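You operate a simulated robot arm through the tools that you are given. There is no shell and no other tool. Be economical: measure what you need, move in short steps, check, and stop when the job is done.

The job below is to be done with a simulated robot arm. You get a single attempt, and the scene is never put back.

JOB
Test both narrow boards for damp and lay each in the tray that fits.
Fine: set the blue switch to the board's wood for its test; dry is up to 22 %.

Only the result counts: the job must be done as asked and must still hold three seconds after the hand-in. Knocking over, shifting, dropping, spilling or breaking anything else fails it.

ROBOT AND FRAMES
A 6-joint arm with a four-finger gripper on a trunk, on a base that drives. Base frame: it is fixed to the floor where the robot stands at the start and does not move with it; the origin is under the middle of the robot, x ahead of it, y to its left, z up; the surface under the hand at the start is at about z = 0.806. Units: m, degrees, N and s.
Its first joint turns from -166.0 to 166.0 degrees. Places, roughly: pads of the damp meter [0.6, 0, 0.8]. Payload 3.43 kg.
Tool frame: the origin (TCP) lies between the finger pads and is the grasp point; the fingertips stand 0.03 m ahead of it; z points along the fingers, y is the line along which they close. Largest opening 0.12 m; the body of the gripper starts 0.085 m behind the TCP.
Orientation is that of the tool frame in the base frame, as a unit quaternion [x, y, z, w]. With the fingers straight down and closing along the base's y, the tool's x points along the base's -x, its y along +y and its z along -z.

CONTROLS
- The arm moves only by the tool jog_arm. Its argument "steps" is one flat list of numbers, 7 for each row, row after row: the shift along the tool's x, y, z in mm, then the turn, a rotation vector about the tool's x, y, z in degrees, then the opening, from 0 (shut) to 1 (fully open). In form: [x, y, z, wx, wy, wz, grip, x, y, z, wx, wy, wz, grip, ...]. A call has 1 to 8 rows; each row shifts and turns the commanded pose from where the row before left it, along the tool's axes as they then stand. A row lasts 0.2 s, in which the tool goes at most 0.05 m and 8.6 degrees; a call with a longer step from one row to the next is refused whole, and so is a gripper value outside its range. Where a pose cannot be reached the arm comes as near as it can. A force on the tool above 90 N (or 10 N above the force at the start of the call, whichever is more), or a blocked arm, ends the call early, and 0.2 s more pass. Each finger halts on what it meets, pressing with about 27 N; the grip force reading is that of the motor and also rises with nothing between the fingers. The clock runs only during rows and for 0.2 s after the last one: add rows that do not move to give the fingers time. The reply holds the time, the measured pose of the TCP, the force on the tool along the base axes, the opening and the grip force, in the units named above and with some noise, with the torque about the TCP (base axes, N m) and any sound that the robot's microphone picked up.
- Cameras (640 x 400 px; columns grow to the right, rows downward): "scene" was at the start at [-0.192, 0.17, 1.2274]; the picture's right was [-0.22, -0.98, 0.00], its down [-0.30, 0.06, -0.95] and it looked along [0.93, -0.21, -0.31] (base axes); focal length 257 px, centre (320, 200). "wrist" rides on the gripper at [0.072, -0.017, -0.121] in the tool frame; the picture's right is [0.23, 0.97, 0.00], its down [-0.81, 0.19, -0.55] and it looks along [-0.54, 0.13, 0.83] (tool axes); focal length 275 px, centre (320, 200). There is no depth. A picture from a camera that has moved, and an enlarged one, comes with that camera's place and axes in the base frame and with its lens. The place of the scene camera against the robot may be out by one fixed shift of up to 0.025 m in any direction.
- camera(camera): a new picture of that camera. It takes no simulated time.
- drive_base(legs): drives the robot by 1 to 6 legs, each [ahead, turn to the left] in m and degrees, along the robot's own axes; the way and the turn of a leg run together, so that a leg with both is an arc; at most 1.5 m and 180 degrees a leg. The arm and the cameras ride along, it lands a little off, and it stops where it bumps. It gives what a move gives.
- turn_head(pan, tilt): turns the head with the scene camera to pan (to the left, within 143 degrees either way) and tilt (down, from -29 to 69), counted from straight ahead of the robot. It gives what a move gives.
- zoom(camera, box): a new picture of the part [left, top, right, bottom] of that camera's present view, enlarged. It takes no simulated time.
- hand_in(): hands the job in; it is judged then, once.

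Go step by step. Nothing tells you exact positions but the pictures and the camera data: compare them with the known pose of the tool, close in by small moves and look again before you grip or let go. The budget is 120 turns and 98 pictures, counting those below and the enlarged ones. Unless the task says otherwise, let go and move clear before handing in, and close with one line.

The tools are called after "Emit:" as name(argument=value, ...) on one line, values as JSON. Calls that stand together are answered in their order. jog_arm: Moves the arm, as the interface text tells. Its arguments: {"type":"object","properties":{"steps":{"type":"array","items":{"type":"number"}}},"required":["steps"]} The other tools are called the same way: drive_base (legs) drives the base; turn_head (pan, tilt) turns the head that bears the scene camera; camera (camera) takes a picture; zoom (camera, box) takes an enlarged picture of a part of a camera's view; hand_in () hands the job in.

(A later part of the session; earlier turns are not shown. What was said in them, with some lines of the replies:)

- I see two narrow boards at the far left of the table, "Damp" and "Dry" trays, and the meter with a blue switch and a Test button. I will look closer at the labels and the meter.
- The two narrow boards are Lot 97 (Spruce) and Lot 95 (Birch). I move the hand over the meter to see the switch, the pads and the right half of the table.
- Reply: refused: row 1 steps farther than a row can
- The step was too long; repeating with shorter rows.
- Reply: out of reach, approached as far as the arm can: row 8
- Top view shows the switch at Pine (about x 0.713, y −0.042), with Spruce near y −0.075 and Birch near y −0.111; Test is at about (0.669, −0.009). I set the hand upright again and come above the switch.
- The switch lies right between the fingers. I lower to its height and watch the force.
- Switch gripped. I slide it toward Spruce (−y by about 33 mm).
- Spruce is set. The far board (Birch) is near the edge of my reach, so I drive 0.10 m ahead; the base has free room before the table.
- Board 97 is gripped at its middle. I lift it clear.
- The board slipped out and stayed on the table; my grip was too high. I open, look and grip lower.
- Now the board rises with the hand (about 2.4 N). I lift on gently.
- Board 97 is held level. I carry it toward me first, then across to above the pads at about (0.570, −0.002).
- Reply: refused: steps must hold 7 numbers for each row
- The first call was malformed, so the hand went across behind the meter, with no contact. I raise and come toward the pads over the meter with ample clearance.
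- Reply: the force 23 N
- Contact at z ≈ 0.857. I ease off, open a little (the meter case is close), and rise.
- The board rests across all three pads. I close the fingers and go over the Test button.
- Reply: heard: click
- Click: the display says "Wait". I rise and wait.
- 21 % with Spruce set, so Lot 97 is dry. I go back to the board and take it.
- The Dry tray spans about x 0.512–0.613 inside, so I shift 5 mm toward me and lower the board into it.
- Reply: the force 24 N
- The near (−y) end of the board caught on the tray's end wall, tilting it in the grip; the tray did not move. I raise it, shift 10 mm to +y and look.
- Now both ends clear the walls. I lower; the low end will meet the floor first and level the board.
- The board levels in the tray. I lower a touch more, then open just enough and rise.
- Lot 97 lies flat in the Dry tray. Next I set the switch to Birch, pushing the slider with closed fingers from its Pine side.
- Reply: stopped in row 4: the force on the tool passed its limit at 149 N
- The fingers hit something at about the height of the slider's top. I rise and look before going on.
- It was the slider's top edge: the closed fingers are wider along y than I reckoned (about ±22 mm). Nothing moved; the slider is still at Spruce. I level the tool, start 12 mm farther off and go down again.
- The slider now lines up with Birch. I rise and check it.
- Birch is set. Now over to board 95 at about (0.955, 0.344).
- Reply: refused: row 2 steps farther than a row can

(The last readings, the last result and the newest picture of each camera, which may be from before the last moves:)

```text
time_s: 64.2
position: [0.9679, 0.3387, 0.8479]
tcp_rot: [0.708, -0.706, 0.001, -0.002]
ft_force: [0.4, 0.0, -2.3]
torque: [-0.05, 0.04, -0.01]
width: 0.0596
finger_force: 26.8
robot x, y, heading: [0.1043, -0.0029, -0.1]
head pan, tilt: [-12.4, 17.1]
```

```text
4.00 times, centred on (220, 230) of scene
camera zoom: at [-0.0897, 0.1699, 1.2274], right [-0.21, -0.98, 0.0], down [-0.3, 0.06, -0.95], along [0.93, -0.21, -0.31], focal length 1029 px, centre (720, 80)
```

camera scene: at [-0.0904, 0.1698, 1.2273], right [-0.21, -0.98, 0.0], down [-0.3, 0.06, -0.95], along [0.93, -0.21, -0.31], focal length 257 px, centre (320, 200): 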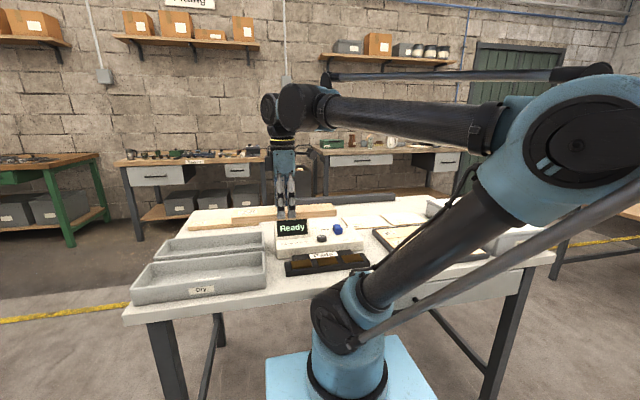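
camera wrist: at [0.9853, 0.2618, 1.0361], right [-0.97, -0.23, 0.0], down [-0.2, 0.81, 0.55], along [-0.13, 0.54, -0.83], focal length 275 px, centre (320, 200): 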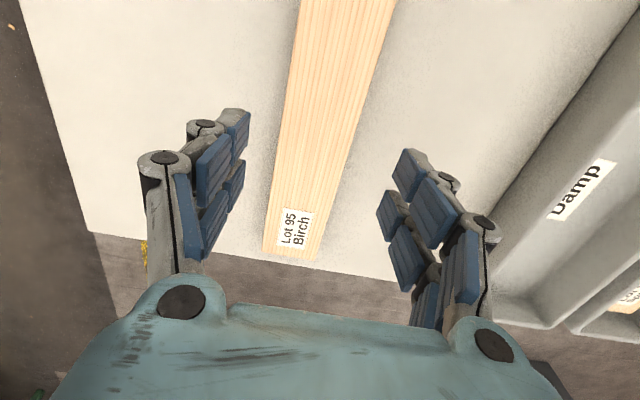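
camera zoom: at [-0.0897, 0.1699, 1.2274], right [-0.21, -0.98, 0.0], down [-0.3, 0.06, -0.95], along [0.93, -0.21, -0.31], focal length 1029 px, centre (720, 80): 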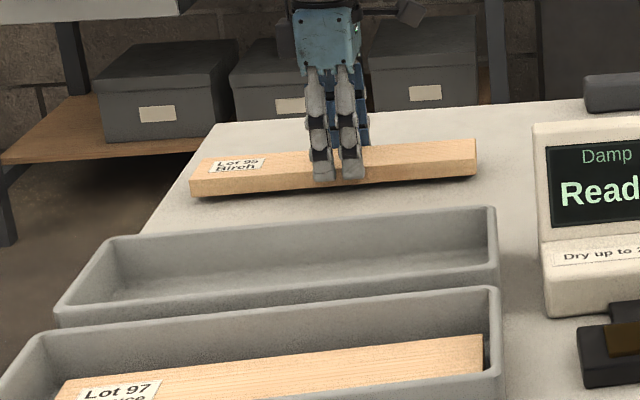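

Board 95 is held. I lift it and carry it toward me, then across to the pads.

Emit:
jog_arm(steps=[0, 0, -15, 0, 0, 0, 0, 0, 0, -30, 0, 0, 0, 0, 0, 0, -40, 0, 0, 0, 0, 0, 0, -40, 0, 0, 0, 0, 0, 0, -30, 0, 0, 0, 0, 0, 30, 0, 0, 0, 0, 0, 0, 45, 0, 0, 0, 0, 0, 0, 45, 0, 0, 0, 0, 0])

Emit:
jog_arm(steps=[0, 46, 0, 0, 0, 0, 0, 0, 46, 0, 0, 0, 0, 0, 0, 46, 0, 0, 0, 0, 0, 0, 46, 0, 0, 0, 0, 0, 0, 46, 0, 0, 0, 0, 0, 0, 35, 0, 0, 0, 0, 0, 0, 12, 0, 0, 0, 0, 0])

Emit:
jog_arm(steps=[30, 0, 0, 0, 0, 0, 0, 46, 0, 0, 0, 0, 0, 0, 46, 0, 0, 0, 0, 0, 0, 46, 0, 0, 0, 0, 0, 0, 46, 0, 0, 0, 0, 0, 0, 46, 0, 0, 0, 0, 0, 0, 46, 0, 0, 0, 0, 0, 0, 34, 0, 0, 0, 0, 0, 0])

Emit:
zoom(camera="scene", box=[240, 180, 400, 280])

```text
time_s: 66.0
position: [0.8484, 0.3383, 1.002]
tcp_rot: [0.708, -0.706, 0.0, -0.002]
ft_force: [0.6, 0.2, -1.7]
torque: [0.03, 0.07, -0.02]
width: 0.0596
finger_force: 26.5
robot x, y, heading: [0.1046, -0.0002, 0.0]
head pan, tilt: [-12.4, 17.1]
```

```text
time_s: 67.6
position: [0.5715, 0.3384, 0.9999]
tcp_rot: [0.708, -0.706, 0.0, -0.003]
ft_force: [-0.4, 0.3, -1.3]
torque: [0.0, 0.0, -0.02]
width: 0.0594
finger_force: 26.7
robot x, y, heading: [0.1048, -0.0024, 0.1]
head pan, tilt: [-12.4, 17.1]
```

```text
time_s: 69.4
position: [0.5751, -0.0021, 1.0]
tcp_rot: [0.708, -0.706, -0.001, -0.003]
ft_force: [-0.1, 0.5, -1.2]
torque: [0.01, 0.01, -0.01]
width: 0.0597
finger_force: 27.2
robot x, y, heading: [0.1018, -0.0007, -0.0]
head pan, tilt: [-12.4, 17.1]
```

```text
4.00 times, centred on (320, 230) of scene
camera zoom: at [-0.09, 0.1699, 1.2273], right [-0.21, -0.98, 0.0], down [-0.3, 0.06, -0.95], along [0.93, -0.21, -0.31], focal length 1029 px, centre (320, 80)
```

zoom: 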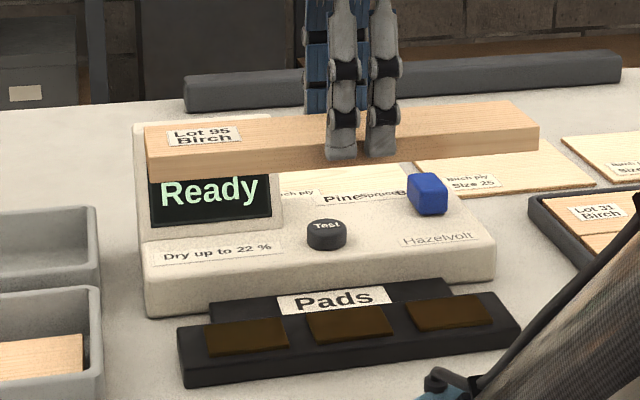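

Emit:
jog_arm(steps=[0, 4, 40, 0, 0, 0, 0, 0, 0, 40, 0, 0, 0, 0, 0, 0, 35, 0, 0, 0, 0, 0, 0, 15, 0, 0, 0, 0, 0, 0, 7, 0, 0, 0, 0, 0, 0, 2, 0, 0, 0, 0, 0, 0, 2, 0, 0, 0, 0])

Emit:
zoom(camera="scene", box=[240, 180, 400, 280])

```text
time_s: 71.0
position: [0.5685, -0.003, 0.8608]
tcp_rot: [0.708, -0.706, 0.001, -0.002]
ft_force: [-2.9, -2.4, 24.3]
torque: [-0.08, 0.13, -0.01]
width: 0.0597
finger_force: 27.3
robot x, y, heading: [0.1007, -0.0025, -0.0]
head pan, tilt: [-12.4, 17.1]
```

```text
4.00 times, centred on (320, 230) of scene
camera zoom: at [-0.0907, 0.1697, 1.2273], right [-0.21, -0.98, 0.0], down [-0.3, 0.06, -0.95], along [0.93, -0.2, -0.31], focal length 1029 px, centre (320, 80)
```

zoom: 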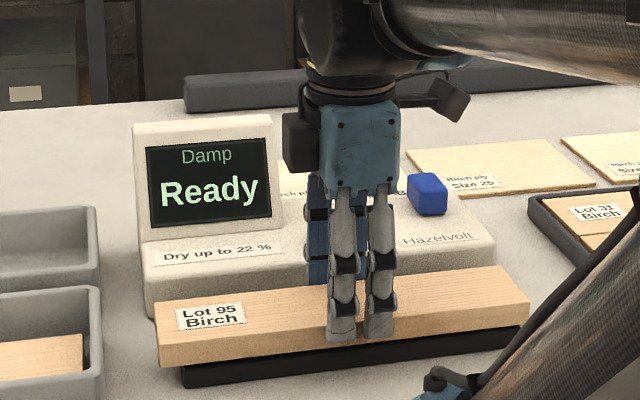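

Contact, board on the pads. I release, rise and go to the Test button.

Emit:
jog_arm(steps=[0, 0, -1, 0, 0, 0, 0, 0, 0, 0, 0, 0, 0, 0.58, 0, 0, 0, 0, 0, 0, 0.58, 0, 0, -10, 0, 0, 0, 0.58, 0, 0, -30, 0, 0, 0, 0.58, 0, 0, -40, 0, 0, 0, 0.58, 0, 0, -40, 0, 0, 0, 0.58])

Emit:
jog_arm(steps=[2, -33, 0, 0, 0, 0, 0.3, 2, -33, 0, 0, 0, 0, 0, 2, -33, 0, 0, 0, 0, 0, 0, 0, 30, 0, 0, 0, 0, 0, 0, 30, 0, 0, 0, 0])

Emit:
camera(camera="wrist")

```text
time_s: 72.6
position: [0.5692, -0.0024, 0.9811]
tcp_rot: [0.708, -0.706, 0.001, -0.002]
ft_force: [0.4, 0.6, -0.2]
torque: [0.01, 0.0, -0.02]
width: 0.0697
finger_force: 0.0
robot x, y, heading: [0.102, -0.0051, 0.2]
head pan, tilt: [-12.4, 17.1]
```

```text
time_s: 73.8
position: [0.6679, -0.009, 0.9206]
tcp_rot: [0.708, -0.706, 0.0, -0.002]
ft_force: [0.6, 0.3, 0.7]
torque: [-0.02, -0.01, 0.05]
width: 0.0
finger_force: 26.5
robot x, y, heading: [0.1053, -0.0045, 0.1]
head pan, tilt: [-12.4, 17.1]
```

```text
20 pictures are left
camera wrist: at [0.6845, -0.0809, 1.041], right [-0.97, -0.23, 0.0], down [-0.2, 0.81, 0.55], along [-0.13, 0.54, -0.83], focal length 275 px, centre (320, 200)
```

wrist: 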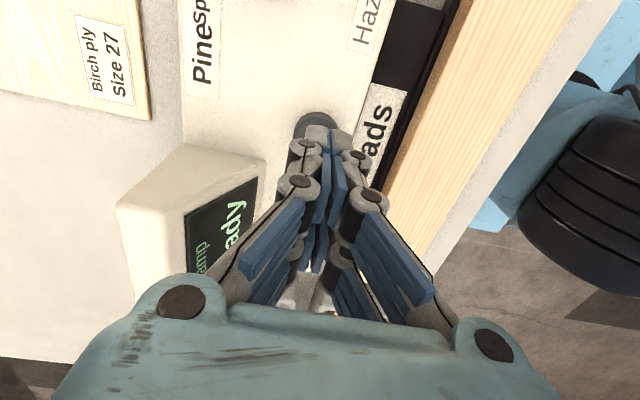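

Emit:
jog_arm(steps=[0, 0, 30, 0, 0, 0, 0, 0, 0, 9, 0, 0, 0, 0, 0, 0, 3, 0, 0, 0, 0, 0, 0, 2, 0, 0, 0, 0])

Emit:
jog_arm(steps=[0, 0, -15, 0, 0, 0, 0, 0, 0, -40, 0, 0, 0, 0, 0, 0, -40, 0, 0, 0, 0, 0, 0, 0, 0, 0, 0, 0, 0, 0, 0, 0, 0, 0, 0, 0, 0, 0, 0, 0, 0, 0])

Emit:
zoom(camera="scene", box=[240, 180, 400, 280])

```text
time_s: 74.8
position: [0.6673, -0.0093, 0.8769]
tcp_rot: [0.708, -0.706, 0.0, -0.002]
ft_force: [0.8, -1.5, 2.6]
torque: [0.0, -0.09, -0.01]
width: 0.0062
finger_force: 27.0
robot x, y, heading: [0.1005, -0.0016, 0.1]
head pan, tilt: [-12.4, 17.1]
heard: click
```

```text
time_s: 76.2
position: [0.6671, -0.0089, 0.9721]
tcp_rot: [0.708, -0.706, 0.001, -0.002]
ft_force: [0.5, 0.8, 0.7]
torque: [0.01, -0.01, 0.02]
width: 0.0001
finger_force: 33.2
robot x, y, heading: [0.1007, -0.0033, -0.1]
head pan, tilt: [-12.4, 17.1]
```

```text
4.00 times, centred on (320, 230) of scene
camera zoom: at [-0.09, 0.1698, 1.2274], right [-0.21, -0.98, 0.0], down [-0.3, 0.06, -0.95], along [0.93, -0.21, -0.31], focal length 1029 px, centre (320, 80)
```

zoom: 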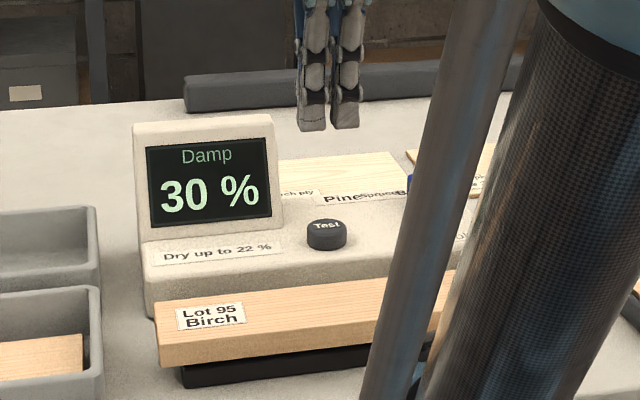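

30 % with Birch set, so Lot 95 is damp. I grip it again.

Emit:
jog_arm(steps=[-2, 33, 0, 0, 0, 0, 0.3, -2, 33, 0, 0, 0, 0, 0.6, -2, 32, 0, 0, 0, 0, 0.62, 0, 0, 35, 0, 0, 0, 0.62, 0, 0, 35, 0, 0, 0, 0.62, 0, 0, 30, 0, 0, 0, 0.62, 0, 0, 13, 0, 0, 0, 0.62])

Emit:
jog_arm(steps=[0, 0, 0, 0, 0, 0, 0.3, 0, 0, 0, 0, 0, 0, 0, 0, 0, 0, 0, 0, 0, 0, 0, 0, 0, 0, 0, 0, 0, 0, 0, -3, 0, 0, 0, 0, 0, 0, -5, 0, 0, 0, 0, 0, 0, -10, 0, 0, 0, 0])

Emit:
zoom(camera="scene", box=[240, 180, 400, 280])

```text
time_s: 77.8
position: [0.5689, -0.0023, 0.8595]
tcp_rot: [0.708, -0.706, 0.0, -0.002]
ft_force: [-0.6, 0.4, 0.0]
torque: [0.0, 0.01, 0.02]
width: 0.0743
finger_force: 0.0
robot x, y, heading: [0.1057, -0.0026, 0.1]
head pan, tilt: [-12.4, 17.1]
```

```text
time_s: 79.4
position: [0.5706, -0.003, 0.8764]
tcp_rot: [0.708, -0.706, 0.001, -0.002]
ft_force: [-0.8, 0.6, -1.7]
torque: [-0.01, 0.04, 0.01]
width: 0.0595
finger_force: 27.4
robot x, y, heading: [0.1028, 0.0008, 0.0]
head pan, tilt: [-12.4, 17.1]
```

```text
4.00 times, centred on (320, 230) of scene
camera zoom: at [-0.09, 0.1698, 1.2274], right [-0.21, -0.98, 0.0], down [-0.3, 0.06, -0.95], along [0.93, -0.21, -0.31], focal length 1029 px, centre (320, 80)
```

zoom: 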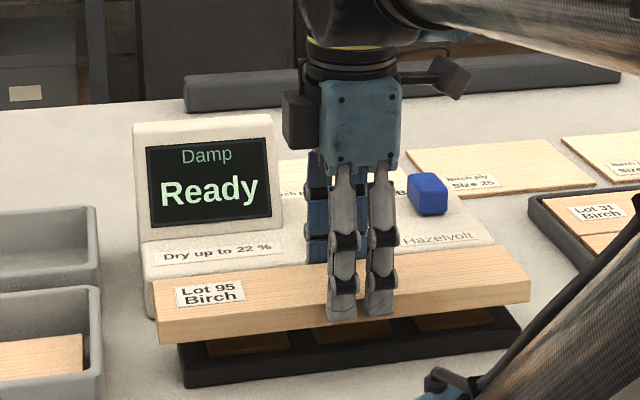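

Emit:
jog_arm(steps=[0, 0, -25, 0, 0, 0, 0, 0, 0, -40, 0, 0, 0, 0, 0, 0, -40, 0, 0, 0, 0, 0, 0, -25, 0, 0, 0, 0, -30, 0, 0, 0, 0, 0, 0, -45, 0, 0, 0, 0, 0, 0, -46, 0, 0, 0, 0, 0, 0, -46, 0, 0, 0, 0, 0, 0])

Emit:
jog_arm(steps=[-46, 0, 0, 0, 0, 0, 0, -46, 0, 0, 0, 0, 0, 0, -46, 0, 0, 0, 0, 0, 0, -33, 0, 0, 0, 0, 0, 0, 0, -35, 0, 0, 0, 0, 0, 0, -45, 0, 0, 0, 0, 0, 0, -45, 0, 0, 0, 0, 0, 0, -17, 0, 0, 0, 0, 0])

Emit:
jog_arm(steps=[0, 0, 40, 0, 0, 0, 0, 0, 0, 30, 0, 0, 0, 0, 0, 0, 20, 0, 0, 0, 0])

Emit:
camera(camera="wrist")

Emit:
zoom(camera="scene", box=[110, 190, 302, 310])

```text
time_s: 81.2
position: [0.5709, 0.1649, 1.0073]
tcp_rot: [0.709, -0.705, 0.0, -0.003]
ft_force: [-0.9, 0.6, -2.0]
torque: [-0.03, 0.0, 0.01]
width: 0.0598
finger_force: 27.0
robot x, y, heading: [0.1003, -0.0008, -0.1]
head pan, tilt: [-12.4, 17.1]
```

```text
time_s: 83.0
position: [0.7112, 0.3362, 1.0091]
tcp_rot: [0.708, -0.706, 0.0, -0.003]
ft_force: [-0.3, -1.0, -1.9]
torque: [-0.01, 0.0, -0.01]
width: 0.0597
finger_force: 26.4
robot x, y, heading: [0.1017, -0.0019, 0.0]
head pan, tilt: [-12.4, 17.1]
```

```text
time_s: 83.8
position: [0.7125, 0.337, 0.9172]
tcp_rot: [0.708, -0.706, 0.0, -0.003]
ft_force: [-0.9, -0.3, -1.3]
torque: [0.03, 0.02, 0.01]
width: 0.0594
finger_force: 27.4
robot x, y, heading: [0.104, 0.0001, -0.0]
head pan, tilt: [-12.4, 17.1]
```

```text
17 pictures are left
camera wrist: at [0.7292, 0.2656, 1.0384], right [-0.97, -0.23, 0.0], down [-0.2, 0.81, 0.55], along [-0.13, 0.54, -0.83], focal length 275 px, centre (320, 200)
```

wrist: 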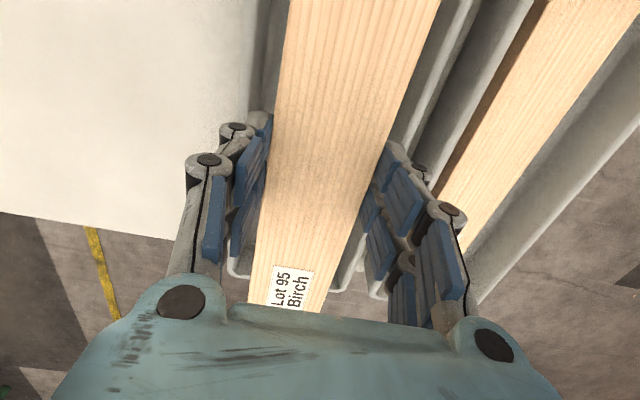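

```text
3.33 times, centred on (206, 250) of scene
camera zoom: at [-0.0899, 0.1699, 1.2274], right [-0.21, -0.98, 0.0], down [-0.3, 0.06, -0.95], along [0.93, -0.21, -0.31], focal length 857 px, centre (700, 33)
```

zoom: 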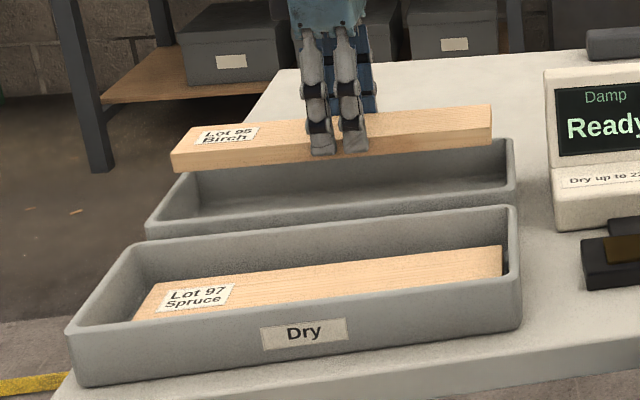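

Emit:
zoom(camera="wrist", box=[200, 0, 500, 187])

```text
2.13 times, centred on (350, 94) of wrist
camera zoom: at [0.7292, 0.2656, 1.0384], right [-0.97, -0.23, 0.0], down [-0.2, 0.81, 0.55], along [-0.13, 0.54, -0.83], focal length 587 px, centre (256, 427)
```

zoom: 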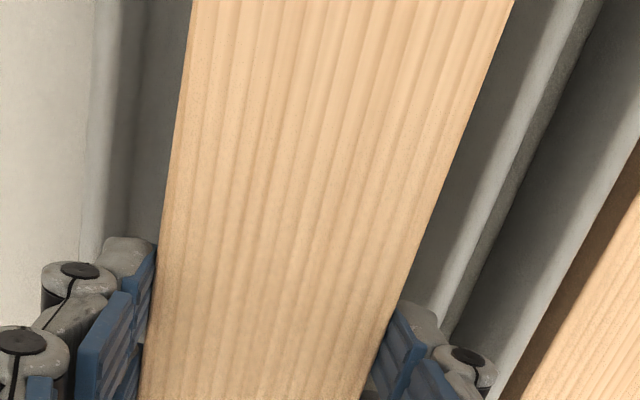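

Damp tray inside spans about x 0.659–0.759; I shift 4 mm and lower.

Emit:
jog_arm(steps=[0, 4, 0, 0, 0, 0, 0, 0, 0, 20, 0, 0, 0, 0, 0, 0, 15, 0, 0, 0, 0, 0, 0, 12, 0, 0, 0, 0, 0, 0, 8, 0, 0, 0, 0])

Emit:
zoom(camera="scene", box=[110, 190, 302, 310])

Emit:
camera(camera="wrist")

```text
time_s: 85.0
position: [0.7069, 0.3348, 0.8615]
tcp_rot: [0.708, -0.706, 0.0, -0.002]
ft_force: [0.3, -0.7, -1.6]
torque: [-0.03, -0.01, 0.01]
width: 0.0596
finger_force: 27.2
robot x, y, heading: [0.102, -0.0016, 0.1]
head pan, tilt: [-12.4, 17.1]
```

```text
3.33 times, centred on (206, 250) of scene
camera zoom: at [-0.0899, 0.1699, 1.2274], right [-0.21, -0.98, 0.0], down [-0.3, 0.06, -0.95], along [0.93, -0.21, -0.31], focal length 857 px, centre (700, 33)
```

zoom: 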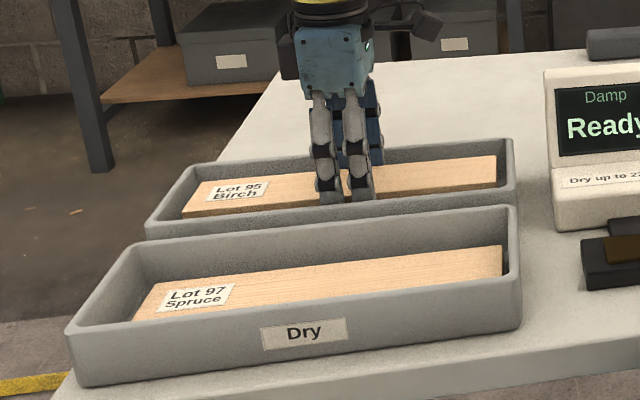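

```text
13 pictures are left
camera wrist: at [0.7239, 0.2638, 0.9826], right [-0.97, -0.23, 0.0], down [-0.2, 0.81, 0.55], along [-0.13, 0.54, -0.83], focal length 275 px, centre (320, 200)
```

wrist: 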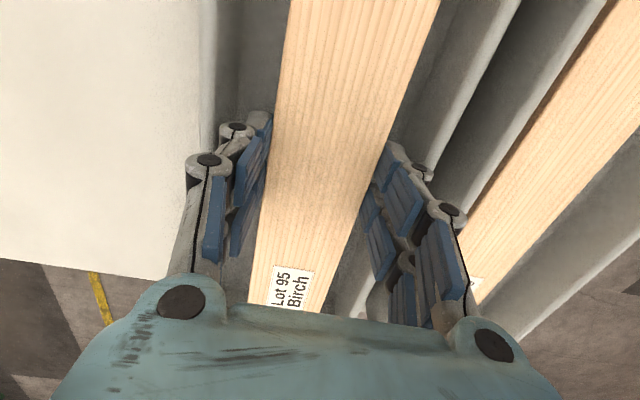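

Inside the tray, level and free. I lower to the floor of the tray.

Emit:
jog_arm(steps=[0, 0, 6, 0, 0, 0, 0, 0, 0, 5, 0, 0, 0, 0, 0, 0, 3, 0, 0, 0, 0, 0, 0, 2, 0, 0, 0, 0])

```text
time_s: 86.0
position: [0.708, 0.3359, 0.8463]
tcp_rot: [0.709, -0.705, 0.0, -0.002]
ft_force: [0.0, 0.1, -1.9]
torque: [0.01, -0.02, 0.01]
width: 0.0594
finger_force: 26.8
robot x, y, heading: [0.1031, -0.006, 0.1]
head pan, tilt: [-12.4, 17.1]
```

Emit:
jog_arm(steps=[0, 0, 2, 0, 0, 0, 0, 0, 0, 1.5, 0, 0, 0, 0])

```text
time_s: 86.6
position: [0.7066, 0.3365, 0.8442]
tcp_rot: [0.708, -0.706, 0.0, -0.003]
ft_force: [0.0, -0.9, -1.9]
torque: [-0.01, -0.01, 0.03]
width: 0.0597
finger_force: 26.7
robot x, y, heading: [0.0972, -0.0031, 0.0]
head pan, tilt: [-12.4, 17.1]
```

Emit:
jog_arm(steps=[0, 0, 1.5, 0, 0, 0, 0, 0, 0, 1.5, 0, 0, 0, 0])

```text
time_s: 87.2
position: [0.7063, 0.3353, 0.8398]
tcp_rot: [0.708, -0.706, 0.001, -0.003]
ft_force: [1.9, 2.6, 23.5]
torque: [0.05, -0.07, 0.03]
width: 0.0597
finger_force: 26.5
robot x, y, heading: [0.1018, 0.0004, -0.1]
head pan, tilt: [-12.4, 17.1]
```

Floor contact. I open slightly and rise clear.

Emit:
jog_arm(steps=[0, 0, -1, 0, 0, 0, 0, 0, 0, 0, 0, 0, 0, 0.54, 0, 0, 0, 0, 0, 0, 0.54, 0, 0, -15, 0, 0, 0, 0.54, 0, 0, -40, 0, 0, 0, 0.54, 0, 0, -45, 0, 0, 0, 0.54, 0, 0, -45, 0, 0, 0, 0.54])

Emit:
zoom(camera="scene", box=[110, 180, 350, 310])

Emit:
camera(camera="wrist")

```text
time_s: 88.8
position: [0.7091, 0.336, 0.9848]
tcp_rot: [0.708, -0.706, 0.0, -0.003]
ft_force: [-0.2, -0.8, 0.4]
torque: [0.02, -0.02, 0.01]
width: 0.0647
finger_force: 0.1
robot x, y, heading: [0.1016, 0.0011, -0.1]
head pan, tilt: [-12.4, 17.1]
```

```text
2.67 times, centred on (230, 245) of scene
camera zoom: at [-0.0899, 0.1699, 1.2274], right [-0.21, -0.98, 0.0], down [-0.3, 0.06, -0.95], along [0.93, -0.21, -0.31], focal length 686 px, centre (560, 80)
```

zoom: 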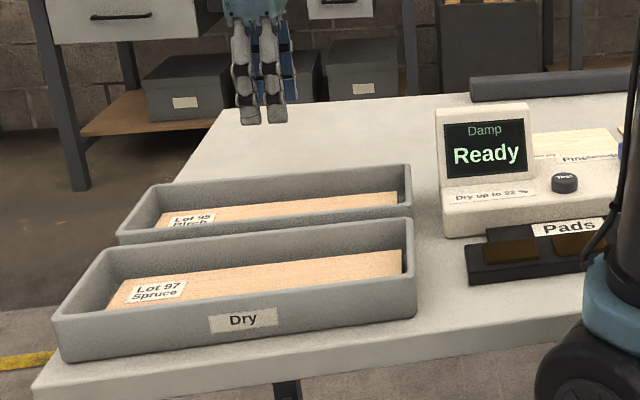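

```text
11 pictures are left
camera wrist: at [0.7254, 0.2646, 1.1047], right [-0.97, -0.23, 0.0], down [-0.2, 0.81, 0.55], along [-0.13, 0.54, -0.83], focal length 275 px, centre (320, 200)
```

wrist: 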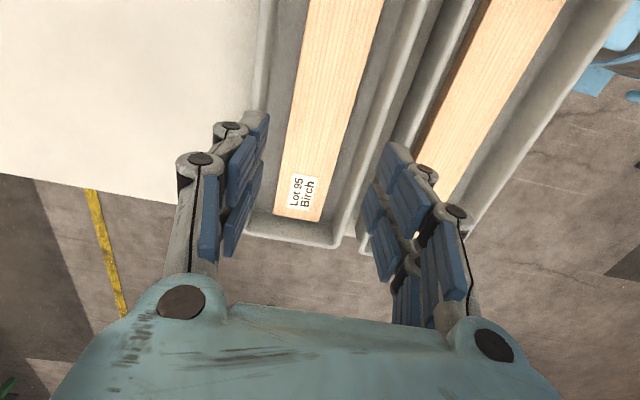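

Both boards lie flat in their trays, nothing else has moved, and the hand is clear. I hand in.

Emit:
hand_in()

```text
The job is handed in.
```

Both narrow boards are tested and laid flat in their trays: Lot 97 (Spruce) read 21 % and is in Dry, and Lot 95 (Birch) read 30 % and is in Damp.
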